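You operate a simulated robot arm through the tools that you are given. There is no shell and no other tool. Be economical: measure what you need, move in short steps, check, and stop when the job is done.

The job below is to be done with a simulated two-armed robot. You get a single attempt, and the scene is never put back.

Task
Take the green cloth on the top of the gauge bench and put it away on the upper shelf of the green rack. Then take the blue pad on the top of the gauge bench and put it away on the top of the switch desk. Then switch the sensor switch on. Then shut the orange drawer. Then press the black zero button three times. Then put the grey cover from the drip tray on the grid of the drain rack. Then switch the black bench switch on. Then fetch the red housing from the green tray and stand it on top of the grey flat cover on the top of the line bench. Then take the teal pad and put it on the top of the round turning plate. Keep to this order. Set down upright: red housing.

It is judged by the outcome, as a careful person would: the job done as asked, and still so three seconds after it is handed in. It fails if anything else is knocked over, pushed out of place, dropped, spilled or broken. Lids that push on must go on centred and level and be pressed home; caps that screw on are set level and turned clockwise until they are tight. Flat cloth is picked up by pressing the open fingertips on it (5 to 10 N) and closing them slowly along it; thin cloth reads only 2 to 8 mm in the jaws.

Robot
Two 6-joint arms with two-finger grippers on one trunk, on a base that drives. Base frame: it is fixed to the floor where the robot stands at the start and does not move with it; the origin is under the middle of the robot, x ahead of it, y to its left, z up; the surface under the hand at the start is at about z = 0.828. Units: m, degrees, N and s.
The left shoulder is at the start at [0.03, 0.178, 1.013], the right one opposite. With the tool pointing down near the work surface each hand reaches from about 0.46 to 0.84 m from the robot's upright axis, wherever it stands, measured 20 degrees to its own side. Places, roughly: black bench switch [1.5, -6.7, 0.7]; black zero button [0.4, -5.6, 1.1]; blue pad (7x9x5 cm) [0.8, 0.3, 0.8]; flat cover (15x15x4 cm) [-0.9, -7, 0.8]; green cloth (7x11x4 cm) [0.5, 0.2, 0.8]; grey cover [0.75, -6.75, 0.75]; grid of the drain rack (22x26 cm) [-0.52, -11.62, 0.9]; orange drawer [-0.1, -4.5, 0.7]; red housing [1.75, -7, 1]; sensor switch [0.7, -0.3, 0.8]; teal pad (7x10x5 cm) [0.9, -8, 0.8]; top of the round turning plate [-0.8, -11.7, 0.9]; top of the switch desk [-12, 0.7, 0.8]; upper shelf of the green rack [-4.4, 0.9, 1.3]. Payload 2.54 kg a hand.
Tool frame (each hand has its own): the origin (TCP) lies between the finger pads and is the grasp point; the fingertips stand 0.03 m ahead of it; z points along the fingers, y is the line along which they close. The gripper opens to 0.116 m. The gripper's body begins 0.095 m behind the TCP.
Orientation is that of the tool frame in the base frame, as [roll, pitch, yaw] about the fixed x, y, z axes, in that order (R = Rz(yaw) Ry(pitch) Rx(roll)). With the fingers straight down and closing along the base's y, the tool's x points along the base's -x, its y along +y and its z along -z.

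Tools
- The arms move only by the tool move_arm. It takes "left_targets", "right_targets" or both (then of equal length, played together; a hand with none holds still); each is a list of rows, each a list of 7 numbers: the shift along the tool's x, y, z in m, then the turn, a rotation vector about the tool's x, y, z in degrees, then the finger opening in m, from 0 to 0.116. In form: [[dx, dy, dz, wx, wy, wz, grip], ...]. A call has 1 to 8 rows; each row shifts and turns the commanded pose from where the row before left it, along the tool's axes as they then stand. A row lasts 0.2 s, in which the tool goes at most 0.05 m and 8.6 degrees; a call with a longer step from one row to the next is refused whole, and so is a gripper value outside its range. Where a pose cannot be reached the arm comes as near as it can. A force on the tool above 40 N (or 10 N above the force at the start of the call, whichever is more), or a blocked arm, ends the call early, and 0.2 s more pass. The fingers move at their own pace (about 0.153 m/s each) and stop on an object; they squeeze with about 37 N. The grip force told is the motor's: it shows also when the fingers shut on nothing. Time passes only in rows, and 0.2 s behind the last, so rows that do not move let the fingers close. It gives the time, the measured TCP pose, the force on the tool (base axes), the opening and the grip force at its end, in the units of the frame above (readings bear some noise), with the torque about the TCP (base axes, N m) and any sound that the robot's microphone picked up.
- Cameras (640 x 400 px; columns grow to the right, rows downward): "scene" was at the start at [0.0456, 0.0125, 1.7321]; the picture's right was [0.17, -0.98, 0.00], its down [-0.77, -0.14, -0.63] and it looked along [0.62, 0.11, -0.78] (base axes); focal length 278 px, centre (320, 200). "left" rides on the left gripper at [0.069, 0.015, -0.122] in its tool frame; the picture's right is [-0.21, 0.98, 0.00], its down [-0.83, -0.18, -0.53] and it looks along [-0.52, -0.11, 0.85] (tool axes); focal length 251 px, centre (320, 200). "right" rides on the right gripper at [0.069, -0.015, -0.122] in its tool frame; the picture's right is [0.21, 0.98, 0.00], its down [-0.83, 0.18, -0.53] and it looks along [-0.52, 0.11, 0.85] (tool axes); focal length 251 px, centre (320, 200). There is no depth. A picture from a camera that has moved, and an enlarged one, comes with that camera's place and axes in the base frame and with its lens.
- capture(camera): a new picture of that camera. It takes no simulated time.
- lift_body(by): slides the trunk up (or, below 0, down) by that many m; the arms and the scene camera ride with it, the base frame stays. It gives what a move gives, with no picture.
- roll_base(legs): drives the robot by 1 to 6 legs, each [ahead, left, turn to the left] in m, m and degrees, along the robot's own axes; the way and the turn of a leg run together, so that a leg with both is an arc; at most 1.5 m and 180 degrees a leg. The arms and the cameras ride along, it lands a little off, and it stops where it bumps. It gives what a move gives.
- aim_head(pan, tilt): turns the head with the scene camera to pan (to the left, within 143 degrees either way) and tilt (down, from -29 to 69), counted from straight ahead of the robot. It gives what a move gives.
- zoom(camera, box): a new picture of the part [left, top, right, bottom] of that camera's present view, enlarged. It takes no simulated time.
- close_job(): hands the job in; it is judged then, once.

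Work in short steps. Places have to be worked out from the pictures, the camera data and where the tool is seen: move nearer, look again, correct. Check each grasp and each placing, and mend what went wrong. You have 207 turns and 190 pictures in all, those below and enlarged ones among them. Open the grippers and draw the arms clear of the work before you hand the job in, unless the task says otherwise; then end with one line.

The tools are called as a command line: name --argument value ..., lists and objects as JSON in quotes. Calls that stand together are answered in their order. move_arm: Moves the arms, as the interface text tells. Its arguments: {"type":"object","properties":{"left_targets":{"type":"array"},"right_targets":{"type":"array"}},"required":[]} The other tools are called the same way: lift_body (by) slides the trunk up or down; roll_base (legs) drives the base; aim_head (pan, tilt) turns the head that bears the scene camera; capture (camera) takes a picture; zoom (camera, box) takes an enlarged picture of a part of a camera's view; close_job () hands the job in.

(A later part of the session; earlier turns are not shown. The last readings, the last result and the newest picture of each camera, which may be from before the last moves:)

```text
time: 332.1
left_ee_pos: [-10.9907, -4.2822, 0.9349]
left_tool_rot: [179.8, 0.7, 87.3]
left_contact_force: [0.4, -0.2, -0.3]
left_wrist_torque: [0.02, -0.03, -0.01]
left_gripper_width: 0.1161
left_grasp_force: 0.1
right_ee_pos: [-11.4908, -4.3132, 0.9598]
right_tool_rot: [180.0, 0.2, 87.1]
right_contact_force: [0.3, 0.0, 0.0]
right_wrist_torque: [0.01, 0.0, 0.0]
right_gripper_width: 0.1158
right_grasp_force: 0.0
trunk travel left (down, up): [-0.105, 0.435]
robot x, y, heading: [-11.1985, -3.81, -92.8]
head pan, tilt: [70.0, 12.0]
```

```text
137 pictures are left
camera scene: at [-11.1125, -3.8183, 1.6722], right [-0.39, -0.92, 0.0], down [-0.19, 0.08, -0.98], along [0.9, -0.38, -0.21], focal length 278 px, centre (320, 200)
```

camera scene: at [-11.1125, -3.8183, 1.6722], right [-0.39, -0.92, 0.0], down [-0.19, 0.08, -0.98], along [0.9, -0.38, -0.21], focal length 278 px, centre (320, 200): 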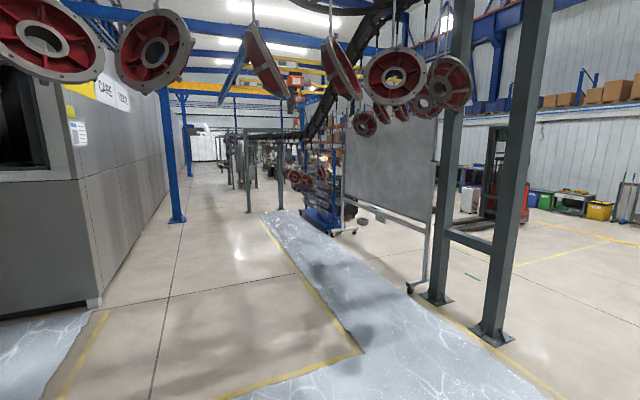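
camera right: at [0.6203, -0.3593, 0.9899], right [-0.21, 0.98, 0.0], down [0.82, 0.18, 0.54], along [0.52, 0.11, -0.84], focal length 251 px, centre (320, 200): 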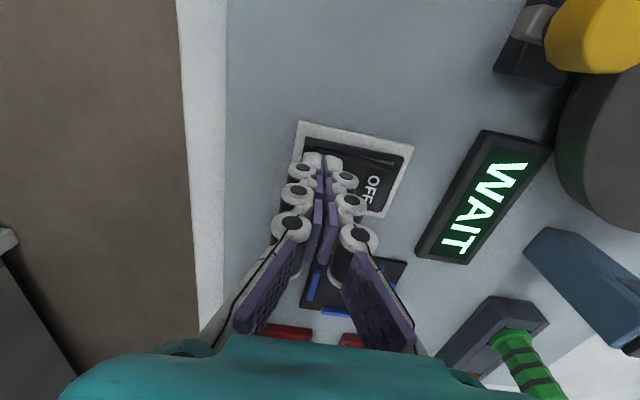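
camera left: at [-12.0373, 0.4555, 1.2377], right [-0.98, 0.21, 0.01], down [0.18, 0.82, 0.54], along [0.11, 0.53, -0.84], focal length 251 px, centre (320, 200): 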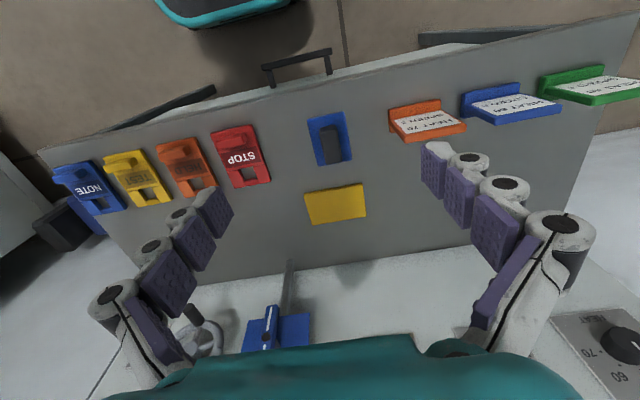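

A clear corridor runs east at y≈-4, between the blue post (y≈-3.25) and grey post (y≈-4.8). I'll drive along it.

roll_base --legs '[[0, 0, 92.8], [1.5, 0, 0], [1.5, 0, 0], [1.5, 0, 0]]'

aim_head --pan 0 --tilt 12

capture --camera "scene"

```text
time: 357.7
left_ee_pos: [-6.1962, -3.5653, 0.9359]
left_tool_rot: [179.8, 0.7, 179.8]
left_contact_force: [0.2, 0.7, -0.3]
left_wrist_torque: [-0.01, 0.03, 0.03]
left_gripper_width: 0.116
left_grasp_force: 0.1
right_ee_pos: [-6.1437, -4.0615, 0.959]
right_tool_rot: [-179.9, 0.1, 179.7]
right_contact_force: [0.8, 0.1, -1.0]
right_wrist_torque: [-0.01, 0.02, -0.01]
right_gripper_width: 0.1159
right_grasp_force: 0.0
trunk travel left (down, up): [-0.105, 0.435]
robot x, y, heading: [-6.6628, -3.7974, -0.3]
head pan, tilt: [70.0, 12.0]
```

```text
time: 359.1
left_ee_pos: [-6.1972, -3.5657, 0.9346]
left_tool_rot: [179.7, 0.7, 179.7]
left_contact_force: [-0.2, 0.9, -0.7]
left_wrist_torque: [-0.01, -0.03, 0.01]
left_gripper_width: 0.116
left_grasp_force: 0.2
right_ee_pos: [-6.1434, -4.0613, 0.9588]
right_tool_rot: [-180.0, 0.3, 179.8]
right_contact_force: [0.3, -0.2, 0.0]
right_wrist_torque: [-0.01, -0.01, 0.02]
right_gripper_width: 0.116
right_grasp_force: 0.0
trunk travel left (down, up): [-0.105, 0.435]
robot x, y, heading: [-6.6571, -3.7949, -0.4]
head pan, tilt: [0.0, 12.0]
```

```text
136 pictures are left
camera scene: at [-6.5948, -3.7954, 1.6722], right [0.0, -1.0, 0.0], down [-0.21, 0.0, -0.98], along [0.98, 0.0, -0.21], focal length 278 px, centre (320, 200)
```

scene: 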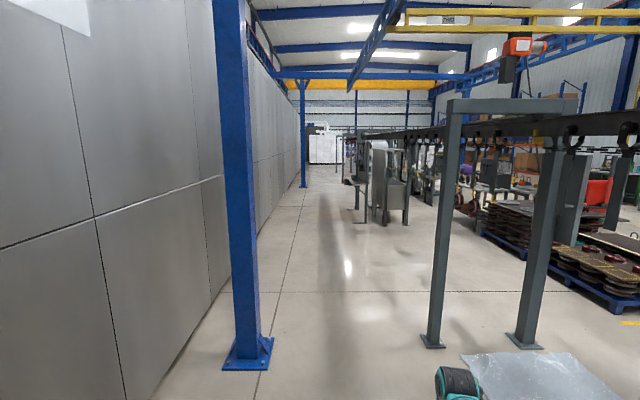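

I'll go on between the posts at y≈-3.95 to x≈-2.6 and look again.

roll_base --legs '[[1.3, -0.15, 0], [1.4, 0, 0], [1.4, 0, 0]]'

aim_head --pan -15 --tilt 18

capture --camera "scene"

```text
time: 378.9
left_ee_pos: [-2.0926, -3.571, 0.9346]
left_tool_rot: [179.8, 0.7, -176.4]
left_contact_force: [0.2, -0.5, -0.7]
left_wrist_torque: [0.0, -0.01, -0.02]
left_gripper_width: 0.1159
left_grasp_force: 0.1
right_ee_pos: [-2.0059, -4.0614, 0.961]
right_tool_rot: [-180.0, 0.1, -176.4]
right_contact_force: [0.1, 0.3, 0.9]
right_wrist_torque: [-0.01, 0.0, -0.02]
right_gripper_width: 0.1161
right_grasp_force: 0.0
trunk travel left (down, up): [-0.105, 0.435]
robot x, y, heading: [-2.5368, -3.834, 3.7]
head pan, tilt: [0.0, 12.0]
```

```text
time: 379.7
left_ee_pos: [-2.0926, -3.5699, 0.9359]
left_tool_rot: [179.8, 0.7, -176.2]
left_contact_force: [0.5, 0.1, -0.2]
left_wrist_torque: [0.01, 0.02, -0.02]
left_gripper_width: 0.1156
left_grasp_force: 0.0
right_ee_pos: [-2.0064, -4.0629, 0.9594]
right_tool_rot: [-179.8, 0.1, -176.4]
right_contact_force: [-0.4, -0.7, -1.0]
right_wrist_torque: [0.0, -0.01, 0.01]
right_gripper_width: 0.1158
right_grasp_force: 0.0
trunk travel left (down, up): [-0.105, 0.435]
robot x, y, heading: [-2.5355, -3.8325, 3.5]
head pan, tilt: [-15.0, 18.0]
```

```text
135 pictures are left
camera scene: at [-2.4756, -3.8517, 1.6624], right [-0.2, -0.98, 0.0], down [-0.3, 0.06, -0.95], along [0.93, -0.19, -0.31], focal length 278 px, centre (320, 200)
```

scene: 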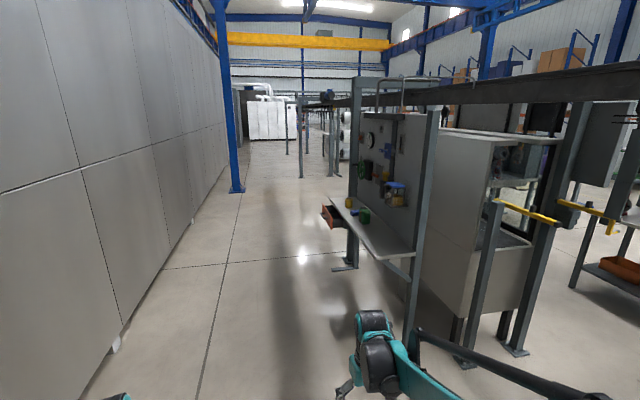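

The workstation faces north, with the open orange drawer at about [-0.12, -4.45]. I'll drive up and face it from y≈-3.65.

roll_base --legs '[[0, 0, -3.5], [1.1, 0.1, 0], [1.1, 0.1, 0], [0, 0, -90]]'

aim_head --pan 15 --tilt 40

capture --camera "scene"

capture --camera "left"

```text
time: 395.1
left_ee_pos: [-0.0808, -4.0707, 0.9354]
left_tool_rot: [179.8, 0.7, 90.0]
left_contact_force: [0.2, 0.0, -0.1]
left_wrist_torque: [0.0, -0.02, 0.0]
left_gripper_width: 0.1161
left_grasp_force: 0.0
right_ee_pos: [-0.5785, -4.1243, 0.9588]
right_tool_rot: [180.0, 0.2, 89.8]
right_contact_force: [0.9, 0.5, -0.5]
right_wrist_torque: [0.0, 0.01, -0.01]
right_gripper_width: 0.1158
right_grasp_force: 0.0
trunk travel left (down, up): [-0.105, 0.435]
robot x, y, heading: [-0.3138, -3.6105, -89.7]
head pan, tilt: [-15.0, 18.0]
```

```text
time: 396.0
left_ee_pos: [-0.0821, -4.0699, 0.9354]
left_tool_rot: [179.7, 0.7, 90.1]
left_contact_force: [0.9, -0.6, -0.3]
left_wrist_torque: [0.05, 0.02, 0.0]
left_gripper_width: 0.1159
left_grasp_force: 0.1
right_ee_pos: [-0.5772, -4.1243, 0.9586]
right_tool_rot: [-179.9, 0.3, 90.0]
right_contact_force: [0.3, -0.6, -0.5]
right_wrist_torque: [-0.01, -0.02, 0.02]
right_gripper_width: 0.116
right_grasp_force: 0.1
trunk travel left (down, up): [-0.105, 0.435]
robot x, y, heading: [-0.3147, -3.6083, -89.9]
head pan, tilt: [15.0, 40.0]
```

```text
134 pictures are left
camera scene: at [-0.2897, -3.6619, 1.6278], right [-0.97, -0.26, 0.0], down [-0.16, 0.62, -0.77], along [0.2, -0.74, -0.64], focal length 278 px, centre (320, 200)
```

scene: 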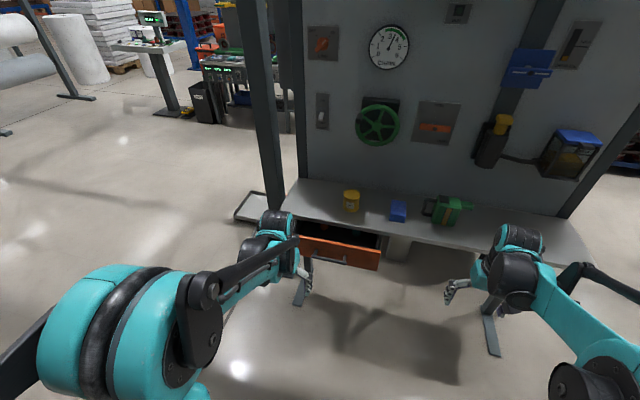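

```text
133 pictures are left
camera left: at [-0.0664, -4.0001, 1.0566], right [0.98, -0.22, 0.01], down [-0.18, -0.82, 0.54], along [-0.11, -0.53, -0.84], focal length 251 px, centre (320, 200)
```

left: 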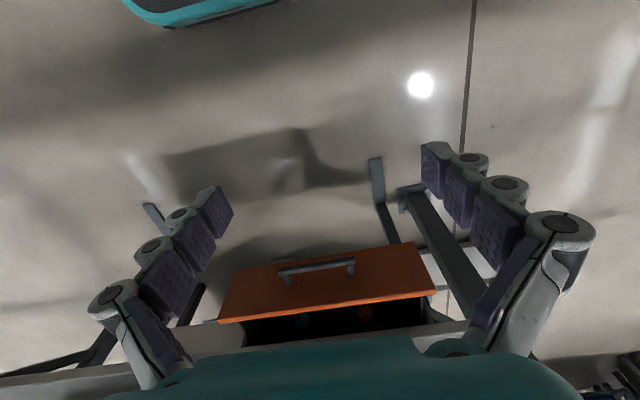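

The drawer front spans x≈-0.33..0.01 with its face at y≈-4.42 and z 0.64–0.765, handle low. I'll drive 0.12 m nearer and set the closed left fingers in front of its centre.

roll_base --legs '[[0.12, 0, 0]]'

move_arm --left_targets '[[0, -0.019, 0.04, 0, 0, 0, 0], [0, -0.019, 0.045, 0, 0, 0, 0], [0, -0.019, 0.045, 0, 0, 0, 0], [-0.02, -0.018, 0.04, 0, 0, 0, 0], [-0.045, 0, 0.02, 0, 0, 0, 0], [-0.045, 0, 0, 0, 0, 0, 0], [-0.045, 0, 0, 0, 0, 0, 0]]'

capture --camera "left"

capture --camera "scene"

```text
time: 397.2
left_ee_pos: [-0.0801, -4.1898, 0.9344]
left_tool_rot: [179.8, 0.6, 90.0]
left_contact_force: [-0.6, 0.0, -0.4]
left_wrist_torque: [0.07, 0.0, 0.03]
left_gripper_width: 0.116
left_grasp_force: 0.0
right_ee_pos: [-0.5766, -4.245, 0.9577]
right_tool_rot: [-179.9, 0.1, 90.1]
right_contact_force: [0.2, -1.1, -0.5]
right_wrist_torque: [0.08, -0.02, 0.0]
right_gripper_width: 0.1158
right_grasp_force: 0.1
trunk travel left (down, up): [-0.105, 0.435]
robot x, y, heading: [-0.3136, -3.7234, -90.0]
head pan, tilt: [15.0, 40.0]
```

```text
time: 398.8
left_ee_pos: [-0.1529, -4.3492, 0.7467]
left_tool_rot: [179.8, 0.6, 90.1]
left_contact_force: [-0.4, -0.2, 0.2]
left_wrist_torque: [0.04, 0.01, -0.01]
left_gripper_width: 0.0
left_grasp_force: 28.6
right_ee_pos: [-0.576, -4.2449, 0.9583]
right_tool_rot: [-179.9, 0.0, 90.0]
right_contact_force: [0.5, 0.0, 0.0]
right_wrist_torque: [0.04, -0.01, -0.01]
right_gripper_width: 0.1158
right_grasp_force: 0.0
trunk travel left (down, up): [-0.105, 0.435]
robot x, y, heading: [-0.3153, -3.7233, -90.1]
head pan, tilt: [15.0, 40.0]
```

```text
132 pictures are left
camera left: at [-0.1387, -4.2798, 0.8674], right [0.98, -0.21, 0.01], down [-0.18, -0.82, 0.54], along [-0.11, -0.53, -0.84], focal length 251 px, centre (320, 200)
```

left: 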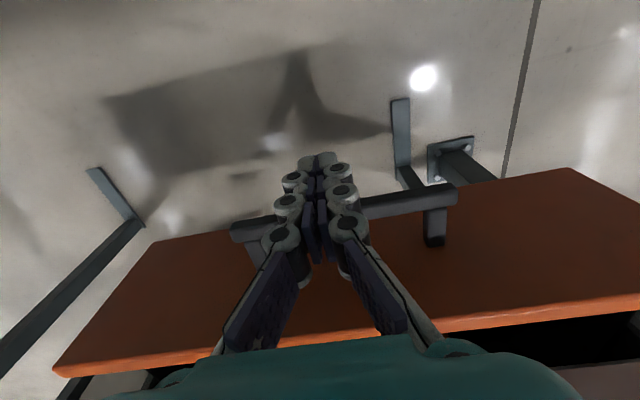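

```text
131 pictures are left
camera scene: at [-0.2896, -3.7822, 1.6277], right [-0.97, -0.26, 0.0], down [-0.17, 0.62, -0.77], along [0.2, -0.74, -0.64], focal length 278 px, centre (320, 200)
```

scene: 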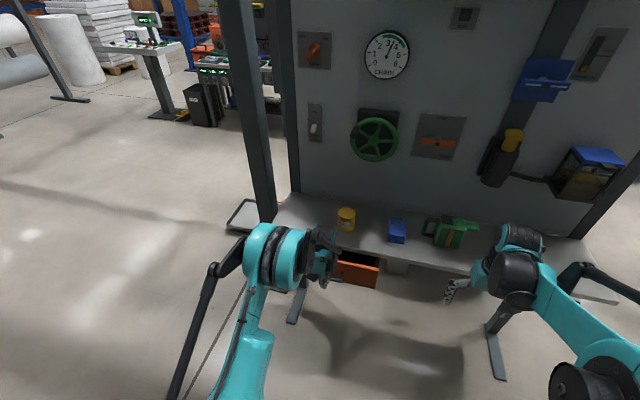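

The handle bar is about level with the fingertips, so I'll raise 25 mm and push forward against the face above it.

move_arm --left_targets '[[0, 0, -0.027, 0, 0, 0, 0], [-0.03, 0, 0, 0, 0, 0, 0], [-0.015, 0, 0, 0, 0, 0, 0], [-0.015, 0, 0, 0, 0, 0, 0], [-0.015, 0, 0, 0, 0, 0, 0], [-0.015, 0, 0, 0, 0, 0, 0]]'

capture --camera "left"

capture --camera "scene"

```text
time: 400.2
left_ee_pos: [-0.1564, -4.4344, 0.7755]
left_tool_rot: [179.8, 0.7, 89.9]
left_contact_force: [-0.1, -1.0, 0.2]
left_wrist_torque: [0.0, 0.01, 0.01]
left_gripper_width: 0.0
left_grasp_force: 29.1
right_ee_pos: [-0.5777, -4.2438, 0.959]
right_tool_rot: [-180.0, 0.1, 89.9]
right_contact_force: [0.1, -0.2, -1.1]
right_wrist_torque: [0.01, 0.0, -0.01]
right_gripper_width: 0.1163
right_grasp_force: 0.1
trunk travel left (down, up): [-0.105, 0.435]
robot x, y, heading: [-0.3106, -3.7268, -90.0]
head pan, tilt: [15.0, 40.0]
```

```text
130 pictures are left
camera left: at [-0.1413, -4.3654, 0.8962], right [0.98, -0.21, 0.01], down [-0.18, -0.82, 0.54], along [-0.11, -0.53, -0.84], focal length 251 px, centre (320, 200)
```

left: 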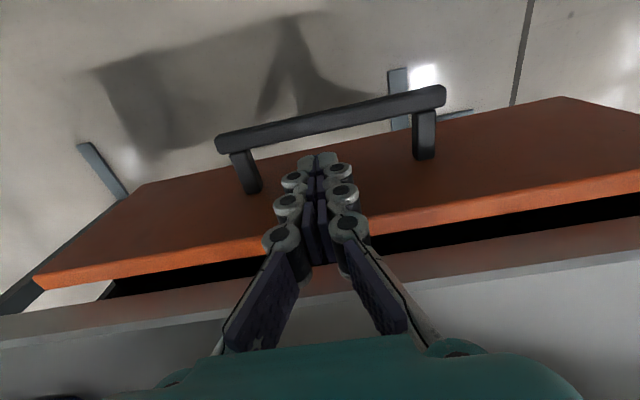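

```text
129 pictures are left
camera scene: at [-0.2898, -3.7811, 1.6277], right [-0.97, -0.26, 0.0], down [-0.17, 0.62, -0.77], along [0.2, -0.74, -0.64], focal length 278 px, centre (320, 200)
```

scene: 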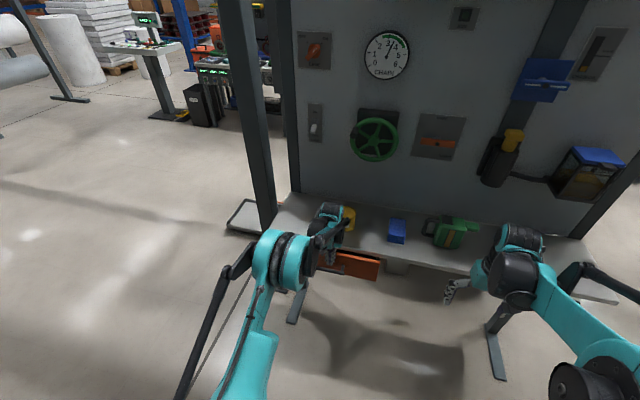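

The drawer face is still a few cm ahead (y≈-4.50). I'll drop 20 mm to stay below its rim and push on.

move_arm --left_targets '[[0, 0, 0.02, 0, 0, 0, 0], [-0.015, 0, 0, 0, 0, 0, 0], [-0.015, 0, 0, 0, 0, 0, 0], [-0.015, 0, 0, 0, 0, 0, 0], [-0.015, 0, 0, 0, 0, 0, 0]]'

capture --camera "left"

```text
time: 401.1
left_ee_pos: [-0.1554, -4.4585, 0.7563]
left_tool_rot: [179.8, -0.2, 90.0]
left_contact_force: [-0.1, 12.3, 3.1]
left_wrist_torque: [-0.85, 0.18, 0.01]
left_gripper_width: 0.0
left_grasp_force: 28.8
right_ee_pos: [-0.5776, -4.2438, 0.9597]
right_tool_rot: [-179.9, 0.2, 90.0]
right_contact_force: [-0.1, -0.7, -0.4]
right_wrist_torque: [0.08, 0.02, 0.0]
right_gripper_width: 0.1162
right_grasp_force: 0.1
trunk travel left (down, up): [-0.105, 0.435]
robot x, y, heading: [-0.3155, -3.7283, -90.2]
head pan, tilt: [15.0, 40.0]
stopped in row 4 (left hand): the force on the tool passed its limit at 66 N (the readings are from after the stop); the commanded pose is now the measured one
```

```text
128 pictures are left
camera left: at [-0.1403, -4.3907, 0.8779], right [0.98, -0.21, 0.0], down [-0.18, -0.83, 0.53], along [-0.11, -0.52, -0.85], focal length 251 px, centre (320, 200)
```

left: 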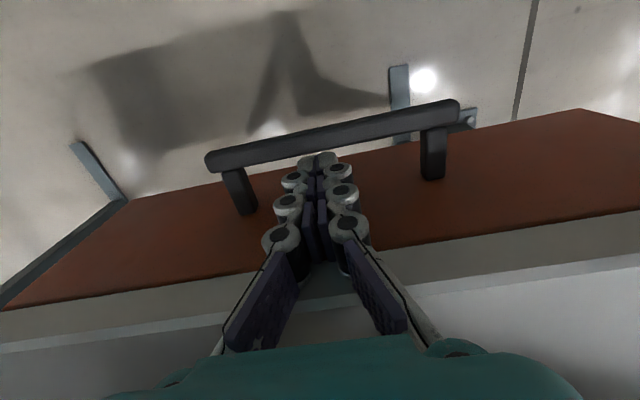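

The drawer looks flush with the desk. I'll back off, raise the hand and check.

move_arm --left_targets '[[0.04, 0, 0, 0, 0, 0, 0], [0.045, 0, 0, 0, 0, 0, 0], [0.045, 0, -0.01, 0, 0, 0, 0], [0.045, 0, -0.02, 0, 0, 0, 0], [0.02, 0, -0.045, 0, 0, 0, 0], [0, 0.02, -0.045, 0, 0, 0, 0], [0, 0.025, -0.04, 0, 0, 0, 0], [0, 0.025, -0.04, 0, 0, 0, 0]]'

capture --camera "left"

aim_head --pan 30 --tilt 30

capture --camera "scene"

```text
time: 402.9
left_ee_pos: [-0.0827, -4.2641, 0.9566]
left_tool_rot: [179.9, -0.1, 90.0]
left_contact_force: [0.3, -0.2, -0.6]
left_wrist_torque: [-0.03, -0.02, -0.02]
left_gripper_width: 0.0
left_grasp_force: 28.3
right_ee_pos: [-0.5767, -4.2425, 0.959]
right_tool_rot: [-179.9, 0.2, 90.1]
right_contact_force: [-0.2, 0.6, -0.5]
right_wrist_torque: [-0.06, 0.01, 0.02]
right_gripper_width: 0.1159
right_grasp_force: 0.1
trunk travel left (down, up): [-0.105, 0.435]
robot x, y, heading: [-0.3151, -3.726, -90.1]
head pan, tilt: [15.0, 40.0]
```

```text
127 pictures are left
camera left: at [-0.0678, -4.1956, 1.0795], right [0.98, -0.21, 0.0], down [-0.18, -0.83, 0.53], along [-0.11, -0.52, -0.85], focal length 251 px, centre (320, 200)
```

left: 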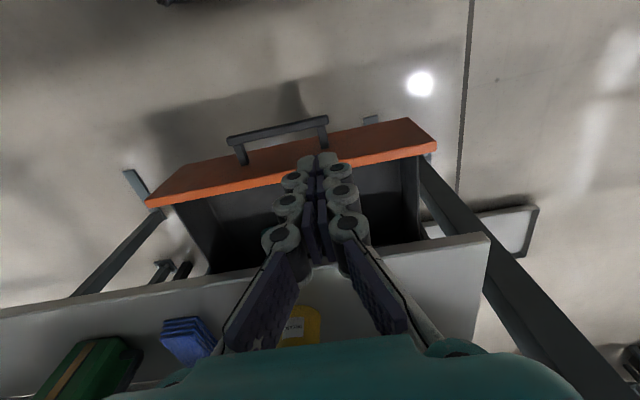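

```text
time: 403.6
left_ee_pos: [-0.0829, -4.2643, 0.9564]
left_tool_rot: [179.9, -0.1, 90.0]
left_contact_force: [-0.2, 0.6, 0.0]
left_wrist_torque: [0.0, 0.03, -0.02]
left_gripper_width: 0.0
left_grasp_force: 28.6
right_ee_pos: [-0.5783, -4.246, 0.9591]
right_tool_rot: [-179.9, 0.2, 90.0]
right_contact_force: [0.2, 0.3, 0.0]
right_wrist_torque: [0.0, -0.01, 0.01]
right_gripper_width: 0.116
right_grasp_force: 0.0
trunk travel left (down, up): [-0.105, 0.435]
robot x, y, heading: [-0.3128, -3.7322, -90.0]
head pan, tilt: [30.0, 30.0]
```

```text
126 pictures are left
camera scene: at [-0.2665, -3.7765, 1.643], right [-0.87, -0.5, 0.0], down [-0.25, 0.43, -0.87], along [0.43, -0.75, -0.5], focal length 278 px, centre (320, 200)
```

scene: 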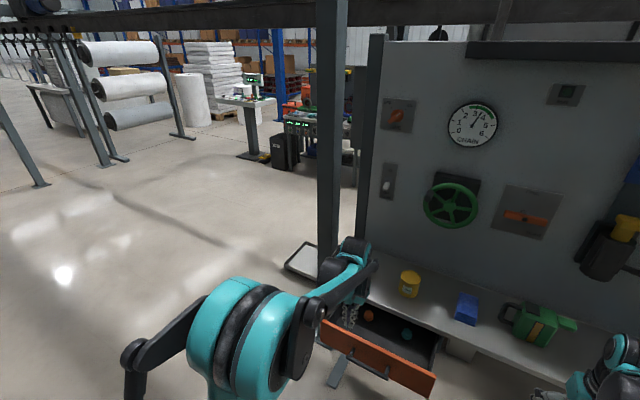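

The fingertips had hooked behind the handle and pulled the drawer open again on the way out. This time I'll push from in front of the handle bar, so backing off can't hook.

move_arm --left_targets '[[0.045, -0.015, 0, 0, 0, 0, 0], [0.02, -0.02, 0.03, 0, 0, 0, 0], [0, -0.02, 0.04, 0, 0, 0, 0], [0, -0.019, 0.04, 0, 0, 0, 0], [0, 0, 0.045, 0, 0, 0, 0], [0, 0, 0.045, 0, 0, 0, 0], [0, 0, 0.035, 0, 0, 0, 0]]'

capture --camera "left"

```text
time: 405.2
left_ee_pos: [-0.1566, -4.2018, 0.7196]
left_tool_rot: [179.8, -0.4, 90.0]
left_contact_force: [0.6, -0.3, -0.5]
left_wrist_torque: [0.02, -0.01, -0.01]
left_gripper_width: 0.0
left_grasp_force: 28.5
right_ee_pos: [-0.5769, -4.2433, 0.9586]
right_tool_rot: [-179.9, 0.0, 90.0]
right_contact_force: [0.4, -0.8, 0.4]
right_wrist_torque: [0.02, -0.01, -0.02]
right_gripper_width: 0.116
right_grasp_force: 0.0
trunk travel left (down, up): [-0.105, 0.435]
robot x, y, heading: [-0.3122, -3.7286, -89.9]
head pan, tilt: [30.0, 30.0]
```

```text
125 pictures are left
camera left: at [-0.1431, -4.134, 0.8431], right [0.98, -0.21, 0.0], down [-0.18, -0.83, 0.53], along [-0.11, -0.52, -0.85], focal length 251 px, centre (320, 200)
```

left: 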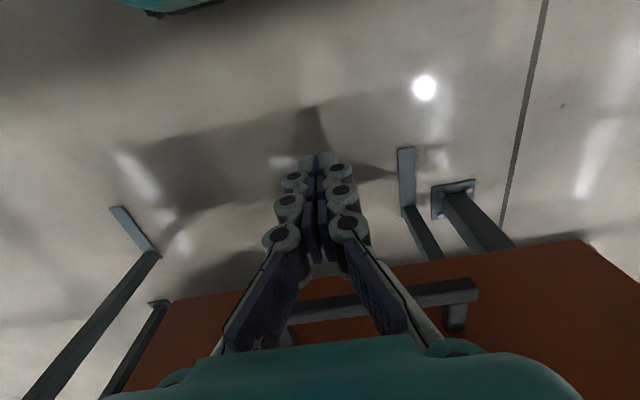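

The fingers are in front of the bar. I'll lower slightly and push it home.

move_arm --left_targets '[[-0.02, 0, 0.012, 0, 0, 0, 0], [-0.03, 0, 0, 0, 0, 0, 0], [-0.03, 0, 0, 0, 0, 0, 0], [-0.03, 0, 0, 0, 0, 0, 0], [-0.03, 0, 0, 0, 0, 0, 0], [-0.02, 0, 0, 0, 0, 0, 0], [-0.015, 0, 0, 0, 0, 0, 0], [-0.015, 0, 0, 0, 0, 0, 0]]'

capture --camera "left"

```text
time: 407.0
left_ee_pos: [-0.1589, -4.3905, 0.7072]
left_tool_rot: [179.8, -0.1, 90.0]
left_contact_force: [-0.2, 0.4, 0.5]
left_wrist_torque: [0.01, 0.04, 0.0]
left_gripper_width: 0.0003
left_grasp_force: 29.3
right_ee_pos: [-0.5759, -4.2449, 0.958]
right_tool_rot: [180.0, 0.0, 90.1]
right_contact_force: [-0.3, -0.8, -0.7]
right_wrist_torque: [0.0, 0.01, 0.01]
right_gripper_width: 0.116
right_grasp_force: 0.0
trunk travel left (down, up): [-0.105, 0.435]
robot x, y, heading: [-0.3129, -3.729, -90.2]
head pan, tilt: [30.0, 30.0]
```

```text
124 pictures are left
camera left: at [-0.1441, -4.3217, 0.8296], right [0.98, -0.21, 0.0], down [-0.18, -0.83, 0.53], along [-0.11, -0.52, -0.85], focal length 251 px, centre (320, 200)
```

left: 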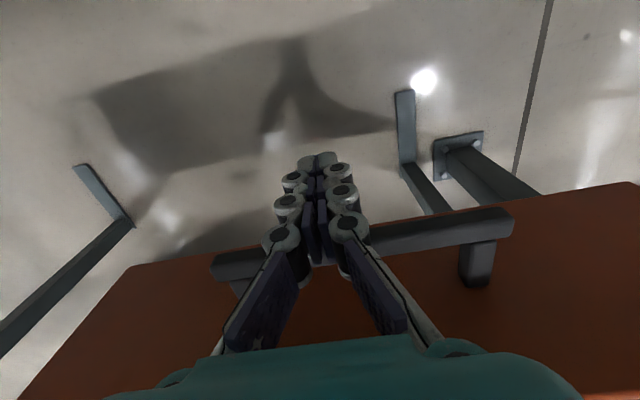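

Still moving freely with no end stop felt. I'll keep pushing in small steps.

move_arm --left_targets '[[-0.012, 0, 0, 0, 0, 0, 0], [-0.012, 0, 0, 0, 0, 0, 0], [-0.01, 0, 0, 0, 0, 0, 0], [-0.01, 0, 0, 0, 0, 0, 0], [-0.01, 0, 0, 0, 0, 0, 0]]'

capture --camera "left"

```text
time: 407.9
left_ee_pos: [-0.1569, -4.4193, 0.7073]
left_tool_rot: [179.8, -1.0, 90.1]
left_contact_force: [0.4, 12.7, 2.7]
left_wrist_torque: [-0.49, 0.18, -0.05]
left_gripper_width: 0.006
left_grasp_force: 28.3
right_ee_pos: [-0.5769, -4.243, 0.9598]
right_tool_rot: [-179.9, 0.3, 90.0]
right_contact_force: [0.6, -1.1, -0.5]
right_wrist_torque: [0.05, -0.01, 0.01]
right_gripper_width: 0.1158
right_grasp_force: 0.1
trunk travel left (down, up): [-0.105, 0.435]
robot x, y, heading: [-0.3121, -3.7284, -90.1]
head pan, tilt: [30.0, 30.0]
stopped in row 4 (left hand): the force on the tool passed its limit at 55 N (the readings are from after the stop); the commanded pose is now the measured one
```

```text
123 pictures are left
camera left: at [-0.1439, -4.353, 0.8306], right [0.98, -0.21, 0.0], down [-0.18, -0.84, 0.52], along [-0.11, -0.51, -0.85], focal length 251 px, centre (320, 200)
```

left: 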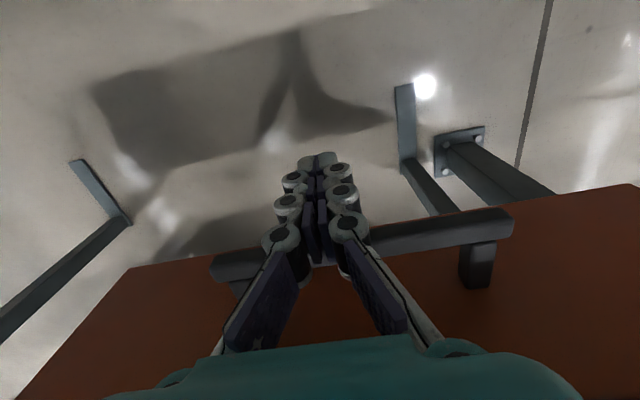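

It hit a firm stop. I'll back straight off without changing height until clear of the bar, then rise and check.

move_arm --left_targets '[[0.03, 0, 0, 0, 0, 0, 0], [0.045, 0, 0, 0, 0, 0, 0], [0.045, 0, 0, 0, 0, 0, 0], [0.045, 0, -0.01, 0, 0, 0, 0], [0.02, 0, -0.045, 0, 0, 0, 0], [0, 0.02, -0.045, 0, 0, 0, 0], [0, 0.025, -0.04, 0, 0, 0, 0.05], [0, 0.025, -0.04, 0, 0, 0, 0.1]]'

capture --camera "left"

capture --camera "scene"

```text
time: 409.7
left_ee_pos: [-0.0863, -4.2394, 0.8891]
left_tool_rot: [179.9, -0.8, 90.0]
left_contact_force: [0.1, 0.3, 0.1]
left_wrist_torque: [-0.04, 0.01, 0.03]
left_gripper_width: 0.1
left_grasp_force: 0.2
right_ee_pos: [-0.5773, -4.2418, 0.9598]
right_tool_rot: [-179.9, 0.2, 90.1]
right_contact_force: [-0.3, 0.3, 0.7]
right_wrist_torque: [0.01, 0.02, 0.0]
right_gripper_width: 0.116
right_grasp_force: 0.1
trunk travel left (down, up): [-0.105, 0.435]
robot x, y, heading: [-0.3126, -3.7256, -89.9]
head pan, tilt: [30.0, 30.0]
```

```text
122 pictures are left
camera left: at [-0.0717, -4.1737, 1.0122], right [0.98, -0.21, 0.0], down [-0.18, -0.83, 0.52], along [-0.11, -0.51, -0.85], focal length 251 px, centre (320, 200)
```

left: 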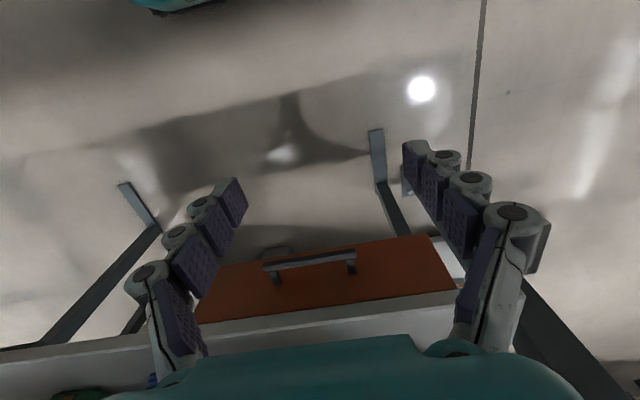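

```text
121 pictures are left
camera scene: at [-0.266, -3.7754, 1.6431], right [-0.87, -0.5, 0.0], down [-0.25, 0.43, -0.87], along [0.43, -0.75, -0.5], focal length 278 px, centre (320, 200)
```

scene: 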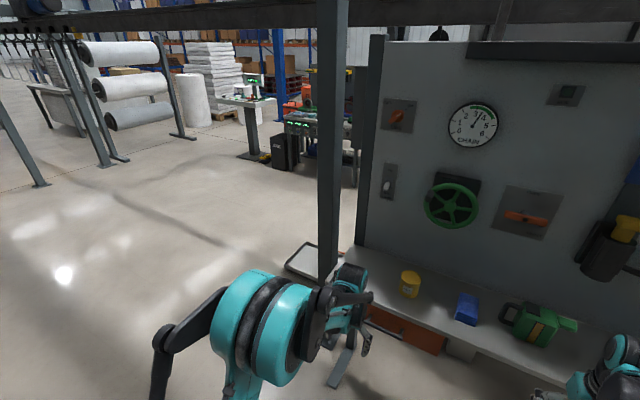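

The drawer is shut. The zero button is behind this panel, so I'll back up, drive round to the east side and look.

roll_base --legs '[[-0.2, 0, 0], [0, 1.4, 0]]'

aim_head --pan -15 --tilt 18

capture --camera "scene"

```text
time: 417.9
left_ee_pos: [1.3167, -4.0545, 0.8884]
left_tool_rot: [179.9, -0.8, 89.3]
left_contact_force: [-0.1, 0.6, -0.1]
left_wrist_torque: [-0.02, 0.0, 0.01]
left_gripper_width: 0.1001
left_grasp_force: 0.0
right_ee_pos: [0.8272, -4.0507, 0.9594]
right_tool_rot: [-179.9, 0.2, 89.3]
right_contact_force: [0.5, -0.2, 0.5]
right_wrist_torque: [0.01, 0.0, 0.03]
right_gripper_width: 0.116
right_grasp_force: 0.0
trunk travel left (down, up): [-0.105, 0.435]
robot x, y, heading: [1.097, -3.5354, -90.8]
head pan, tilt: [30.0, 30.0]
```

```text
time: 419.1
left_ee_pos: [1.3169, -4.0546, 0.8892]
left_tool_rot: [179.9, -0.8, 89.4]
left_contact_force: [0.3, 0.2, -0.5]
left_wrist_torque: [-0.02, -0.01, 0.02]
left_gripper_width: 0.0998
left_grasp_force: 0.0
right_ee_pos: [0.8271, -4.0512, 0.9576]
right_tool_rot: [-179.8, 0.3, 89.2]
right_contact_force: [0.2, 0.2, 0.2]
right_wrist_torque: [0.01, 0.03, 0.03]
right_gripper_width: 0.1162
right_grasp_force: 0.1
trunk travel left (down, up): [-0.105, 0.435]
robot x, y, heading: [1.0998, -3.5371, -90.6]
head pan, tilt: [-15.0, 18.0]
```

```text
120 pictures are left
camera scene: at [1.0737, -3.5992, 1.6624], right [-0.96, 0.27, 0.0], down [0.08, 0.3, -0.95], along [-0.26, -0.92, -0.31], focal length 278 px, centre (320, 200)
```

scene: 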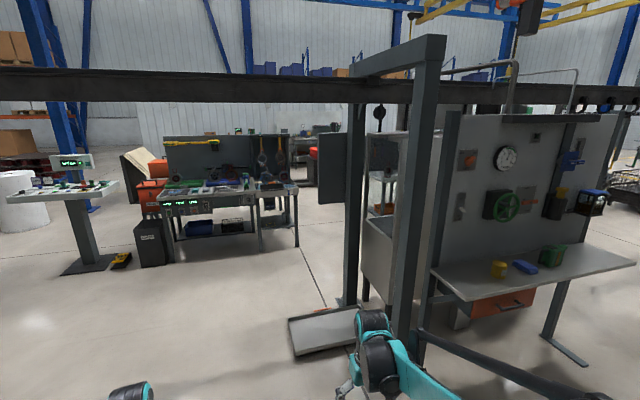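

The button should be on a panel at the frame, facing elsewhere. I'll drive south on the open floor at x≈1.6 and look west.

roll_base --legs '[[0.3, 0.4, 0], [1.2, 0, 0], [0, 0, -88]]'

aim_head --pan 10 --tilt 20

capture --camera "scene"

```text
time: 431.4
left_ee_pos: [1.0009, -5.3189, 0.8881]
left_tool_rot: [179.8, -0.8, 4.1]
left_contact_force: [-1.0, 0.4, 0.1]
left_wrist_torque: [-0.01, -0.03, -0.01]
left_gripper_width: 0.1002
left_grasp_force: 0.2
right_ee_pos: [0.9638, -4.828, 0.9588]
right_tool_rot: [-179.8, 0.1, 4.2]
right_contact_force: [-0.2, -0.2, 0.0]
right_wrist_torque: [0.02, 0.01, 0.03]
right_gripper_width: 0.1159
right_grasp_force: 0.2
trunk travel left (down, up): [-0.105, 0.435]
robot x, y, heading: [1.4992, -5.058, -176.0]
head pan, tilt: [-15.0, 18.0]
```

```text
time: 432.3
left_ee_pos: [1.0019, -5.3179, 0.8877]
left_tool_rot: [179.9, -0.7, 4.1]
left_contact_force: [-0.4, -0.8, -0.2]
left_wrist_torque: [-0.02, -0.01, -0.02]
left_gripper_width: 0.0999
left_grasp_force: 0.1
right_ee_pos: [0.9622, -4.8295, 0.9591]
right_tool_rot: [-180.0, 0.3, 4.2]
right_contact_force: [-0.2, -0.3, -0.1]
right_wrist_torque: [-0.01, 0.0, 0.02]
right_gripper_width: 0.1159
right_grasp_force: 0.0
trunk travel left (down, up): [-0.105, 0.435]
robot x, y, heading: [1.4978, -5.0558, -175.8]
head pan, tilt: [10.0, 20.0]
```

```text
119 pictures are left
camera scene: at [1.4372, -5.0777, 1.6592], right [-0.24, 0.97, 0.0], down [0.33, 0.08, -0.94], along [-0.91, -0.23, -0.34], focal length 278 px, centre (320, 200)
```

scene: 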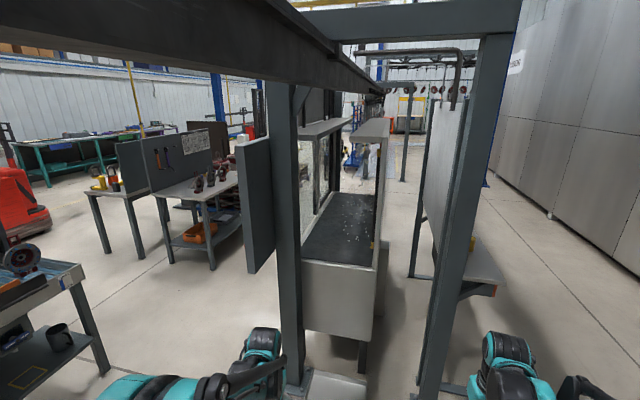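

The grey slab at about [0.5, -5.5] probably carries the button on its south side. I'll slide south 0.65 m and look again.

roll_base --legs '[[0, 0.65, -4]]'

aim_head --pan 0 --tilt 25

capture --camera "scene"

aim_head --pan 60 --tilt 35

capture --camera "scene"

```text
time: 433.7
left_ee_pos: [1.0093, -5.3757, 0.8957]
left_tool_rot: [178.7, -0.6, 3.5]
left_contact_force: [0.6, 0.9, -0.6]
left_wrist_torque: [-0.02, 0.0, 0.0]
left_gripper_width: 0.1
left_grasp_force: 0.2
right_ee_pos: [0.9763, -4.8861, 0.9561]
right_tool_rot: [179.0, 0.5, 3.5]
right_contact_force: [-0.2, 0.1, -0.4]
right_wrist_torque: [-0.03, -0.01, 0.02]
right_gripper_width: 0.1159
right_grasp_force: 0.0
trunk travel left (down, up): [-0.105, 0.435]
robot x, y, heading: [1.5024, -5.1357, -176.4]
head pan, tilt: [10.0, 20.0]
stopped in leg 1: the robot was blocked; the commanded pose is now the measured one
```

```text
time: 434.4
left_ee_pos: [1.0126, -5.3812, 0.8983]
left_tool_rot: [178.9, -0.2, 3.5]
left_contact_force: [-0.4, -0.7, 0.7]
left_wrist_torque: [-0.02, -0.02, 0.0]
left_gripper_width: 0.0999
left_grasp_force: 0.1
right_ee_pos: [0.9814, -4.8894, 0.9595]
right_tool_rot: [179.1, 0.8, 3.4]
right_contact_force: [-0.1, 0.0, 0.3]
right_wrist_torque: [0.04, 0.0, 0.0]
right_gripper_width: 0.1159
right_grasp_force: 0.1
trunk travel left (down, up): [-0.105, 0.435]
robot x, y, heading: [1.5013, -5.1397, -176.6]
head pan, tilt: [0.0, 25.0]
```

```text
118 pictures are left
camera scene: at [1.4572, -5.1201, 1.6538], right [-0.12, 0.99, -0.02], down [0.39, 0.03, -0.92], along [-0.91, -0.12, -0.39], focal length 278 px, centre (320, 200)
```

scene: 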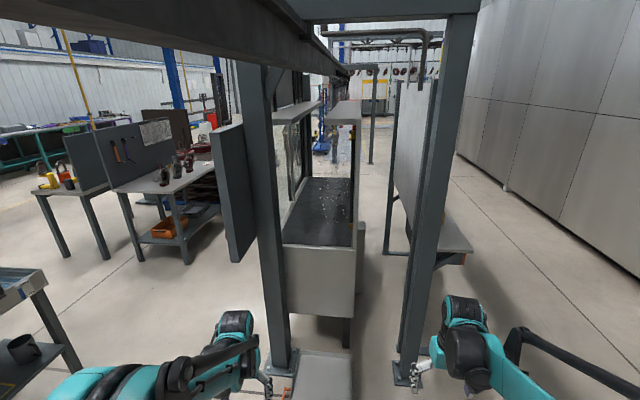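

```text
time: 435.7
left_ee_pos: [1.0025, -5.3929, 0.8892]
left_tool_rot: [179.8, -0.9, 3.4]
left_contact_force: [-0.8, 0.4, -0.4]
left_wrist_torque: [-0.08, -0.03, 0.02]
left_gripper_width: 0.0998
left_grasp_force: 0.1
right_ee_pos: [0.9712, -4.9039, 0.9585]
right_tool_rot: [-180.0, 0.0, 3.4]
right_contact_force: [0.0, 0.6, 0.1]
right_wrist_torque: [-0.05, 0.01, 0.01]
right_gripper_width: 0.1156
right_grasp_force: 0.1
trunk travel left (down, up): [-0.105, 0.435]
robot x, y, heading: [1.5047, -5.1392, -176.5]
head pan, tilt: [60.0, 35.0]
```

```text
117 pictures are left
camera scene: at [1.4924, -5.2144, 1.6355], right [-0.89, 0.45, 0.0], down [0.26, 0.51, -0.82], along [-0.37, -0.73, -0.57], focal length 278 px, centre (320, 200)
```

scene: 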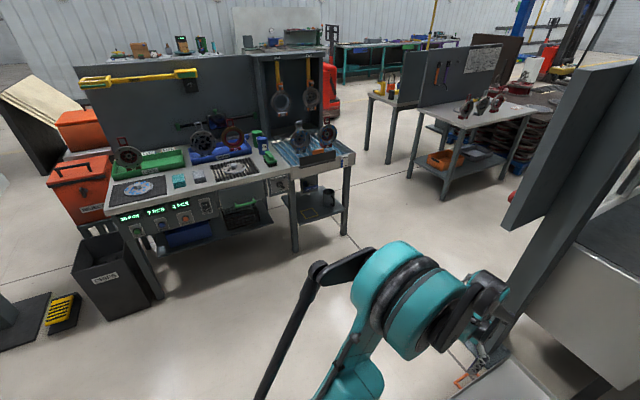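

The head bumped the overhead rail (its bottom is at about z=1.72). I'll move back slightly, lower the trunk by 0.1 and then pass under it.

roll_base --legs '[[0, -0.12, 0]]'

lift_body --by -0.1

aim_head --pan 90 --tilt -20

capture --camera "scene"

```text
time: 436.9
left_ee_pos: [0.9975, -5.2736, 0.8892]
left_tool_rot: [179.7, -0.9, 3.5]
left_contact_force: [-0.4, 0.8, 0.5]
left_wrist_torque: [-0.06, -0.01, 0.0]
left_gripper_width: 0.0999
left_grasp_force: 0.0
right_ee_pos: [0.9645, -4.7841, 0.9582]
right_tool_rot: [-180.0, 0.2, 3.5]
right_contact_force: [1.2, 0.2, 0.4]
right_wrist_torque: [-0.07, 0.0, 0.0]
right_gripper_width: 0.1158
right_grasp_force: 0.1
trunk travel left (down, up): [-0.105, 0.435]
robot x, y, heading: [1.4992, -5.0153, -176.6]
head pan, tilt: [60.0, 35.0]
```

```text
time: 438.2
left_ee_pos: [0.9969, -5.2761, 0.7892]
left_tool_rot: [179.9, -0.8, 3.4]
left_contact_force: [0.0, -0.8, 0.1]
left_wrist_torque: [0.0, 0.02, -0.01]
left_gripper_width: 0.1003
left_grasp_force: 0.1
right_ee_pos: [0.9651, -4.7869, 0.8596]
right_tool_rot: [-179.9, 0.2, 3.5]
right_contact_force: [-0.8, 0.7, 0.8]
right_wrist_torque: [-0.02, -0.01, 0.04]
right_gripper_width: 0.116
right_grasp_force: 0.0
trunk travel left (down, up): [-0.005, 0.535]
robot x, y, heading: [1.4945, -5.0219, -176.5]
head pan, tilt: [60.0, 35.0]
```

```text
time: 439.5
left_ee_pos: [0.9984, -5.276, 0.7893]
left_tool_rot: [180.0, -0.8, 3.5]
left_contact_force: [-0.4, -0.5, -1.3]
left_wrist_torque: [-0.03, -0.01, 0.0]
left_gripper_width: 0.0999
left_grasp_force: 0.0
right_ee_pos: [0.9654, -4.787, 0.8588]
right_tool_rot: [-180.0, 0.2, 3.6]
right_contact_force: [0.3, 0.1, -0.1]
right_wrist_torque: [0.0, 0.0, -0.02]
right_gripper_width: 0.1159
right_grasp_force: 0.0
trunk travel left (down, up): [-0.005, 0.535]
robot x, y, heading: [1.4945, -5.0212, -176.3]
head pan, tilt: [90.0, -20.0]
```

```text
116 pictures are left
camera scene: at [1.5312, -5.0937, 1.6207], right [-1.0, -0.06, 0.0], down [0.02, -0.34, -0.94], along [0.06, -0.94, 0.34], focal length 278 px, centre (320, 200)
```

scene: 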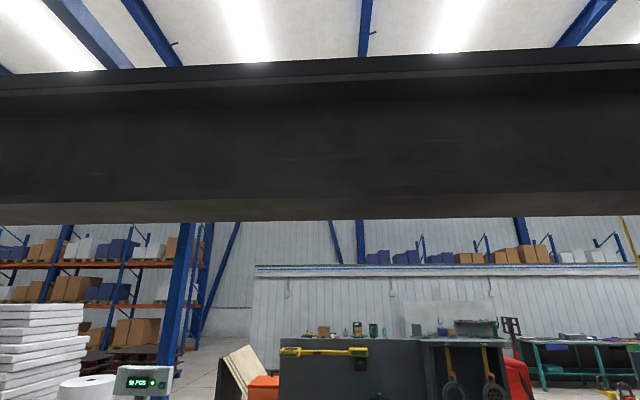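

I'll tilt the head fully down to keep it low and try passing under the rail in a short step.

aim_head --pan 60 --tilt 60

roll_base --legs '[[0, 0.3, -3.5]]'

```text
time: 441.0
left_ee_pos: [0.9972, -5.2755, 0.7891]
left_tool_rot: [179.9, -0.8, 3.5]
left_contact_force: [-0.2, -0.1, 0.2]
left_wrist_torque: [-0.03, -0.02, 0.04]
left_gripper_width: 0.0997
left_grasp_force: 0.1
right_ee_pos: [0.9639, -4.7865, 0.8594]
right_tool_rot: [-179.9, 0.2, 3.4]
right_contact_force: [0.5, -0.5, -0.5]
right_wrist_torque: [-0.03, 0.01, 0.02]
right_gripper_width: 0.1161
right_grasp_force: 0.0
trunk travel left (down, up): [-0.005, 0.535]
robot x, y, heading: [1.4972, -5.0214, -176.2]
head pan, tilt: [60.0, 60.0]
```

```text
time: 443.1
left_ee_pos: [0.9935, -5.5498, 0.7882]
left_tool_rot: [179.9, -0.7, 0.2]
left_contact_force: [1.3, -0.6, -1.3]
left_wrist_torque: [0.01, 0.0, -0.03]
left_gripper_width: 0.0998
left_grasp_force: 0.0
right_ee_pos: [0.989, -5.059, 0.8593]
right_tool_rot: [-180.0, 0.2, 0.2]
right_contact_force: [0.2, 0.2, -0.2]
right_wrist_torque: [0.04, 0.03, -0.01]
right_gripper_width: 0.1161
right_grasp_force: 0.0
trunk travel left (down, up): [-0.005, 0.535]
robot x, y, heading: [1.5036, -5.3231, -179.9]
head pan, tilt: [60.0, 60.0]
```

It passes. I'll continue 0.45 m south and then look at the panel.

roll_base --legs '[[0, 0.45, 0]]'

aim_head --pan 0 --tilt 20

capture --camera "scene"

```text
time: 445.9
left_ee_pos: [1.0, -6.0194, 0.7894]
left_tool_rot: [179.8, -0.8, 0.7]
left_contact_force: [-0.2, -0.2, 0.0]
left_wrist_torque: [0.05, -0.02, -0.04]
left_gripper_width: 0.0998
left_grasp_force: 0.0
right_ee_pos: [0.9903, -5.5287, 0.8593]
right_tool_rot: [-179.8, 0.2, 0.8]
right_contact_force: [-1.0, -0.7, 0.1]
right_wrist_torque: [-0.01, -0.03, -0.01]
right_gripper_width: 0.116
right_grasp_force: 0.0
trunk travel left (down, up): [-0.005, 0.535]
robot x, y, heading: [1.5065, -5.7866, -179.2]
head pan, tilt: [60.0, 60.0]
```

```text
time: 447.2
left_ee_pos: [0.9996, -6.0182, 0.7883]
left_tool_rot: [179.8, -0.7, 0.7]
left_contact_force: [0.0, 0.6, -0.3]
left_wrist_torque: [0.04, 0.0, 0.0]
left_gripper_width: 0.0999
left_grasp_force: 0.1
right_ee_pos: [0.9904, -5.5293, 0.8587]
right_tool_rot: [-180.0, 0.2, 0.7]
right_contact_force: [0.3, 0.1, -0.5]
right_wrist_torque: [0.01, 0.01, -0.03]
right_gripper_width: 0.1162
right_grasp_force: 0.1
trunk travel left (down, up): [-0.005, 0.535]
robot x, y, heading: [1.505, -5.7831, -179.0]
head pan, tilt: [0.0, 20.0]
```

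```text
115 pictures are left
camera scene: at [1.4472, -5.7884, 1.5591], right [-0.01, 1.0, 0.0], down [0.34, 0.0, -0.94], along [-0.94, -0.01, -0.34], focal length 278 px, centre (320, 200)
```

scene: 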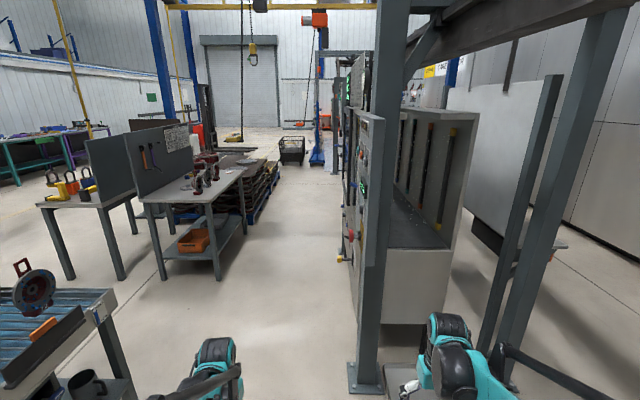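

The panel's south face carries the controls. I'll go west at y≈-6.15, then south a little, and turn north to face it from [0.17, -6.35].

roll_base --legs '[[0, 0.36, -1], [1.33, 0, 0], [0, 0.22, 0], [0, 0, -90]]'

aim_head --pan -10 --tilt 25

capture --camera "scene"

```text
time: 460.9
left_ee_pos: [-0.0305, -5.8123, 0.7887]
left_tool_rot: [179.9, -0.9, -92.8]
left_contact_force: [-0.2, 0.5, -0.1]
left_wrist_torque: [0.02, 0.0, 0.03]
left_gripper_width: 0.0999
left_grasp_force: 0.0
right_ee_pos: [0.4608, -5.8331, 0.8593]
right_tool_rot: [-179.9, 0.2, -92.7]
right_contact_force: [0.6, -0.3, -0.1]
right_wrist_torque: [-0.01, 0.04, -0.01]
right_gripper_width: 0.1161
right_grasp_force: 0.1
trunk travel left (down, up): [-0.005, 0.535]
robot x, y, heading: [0.1696, -6.3352, 87.3]
head pan, tilt: [0.0, 20.0]
```

```text
time: 461.6
left_ee_pos: [-0.028, -5.8124, 0.7891]
left_tool_rot: [179.9, -0.8, -92.7]
left_contact_force: [-0.7, -0.9, -0.2]
left_wrist_torque: [0.0, -0.02, -0.02]
left_gripper_width: 0.1002
left_grasp_force: 0.0
right_ee_pos: [0.4604, -5.8336, 0.8586]
right_tool_rot: [-179.9, 0.2, -92.7]
right_contact_force: [0.2, -0.1, -0.7]
right_wrist_torque: [0.0, 0.01, -0.02]
right_gripper_width: 0.1159
right_grasp_force: 0.1
trunk travel left (down, up): [-0.005, 0.535]
robot x, y, heading: [0.1683, -6.3381, 87.1]
head pan, tilt: [-10.0, 25.0]
```

```text
114 pictures are left
camera scene: at [0.1898, -6.277, 1.5511], right [0.98, -0.22, 0.0], down [-0.09, -0.41, -0.91], along [0.2, 0.88, -0.42], focal length 278 px, centre (320, 200)
```

scene: 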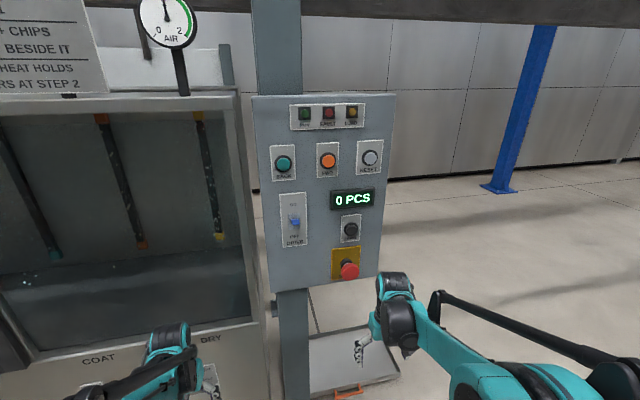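

I'll zoom in on the panel to identify the black zero button.

zoom --camera "scene" --box '[250, 90, 410, 290]'

```text
2.00 times, centred on (330, 190) of scene
camera zoom: at [0.1898, -6.277, 1.5511], right [0.98, -0.22, 0.0], down [-0.09, -0.41, -0.91], along [0.2, 0.88, -0.42], focal length 556 px, centre (300, 220)
```

zoom: 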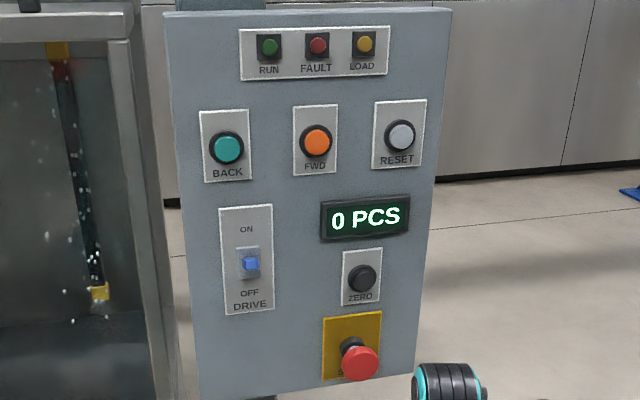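

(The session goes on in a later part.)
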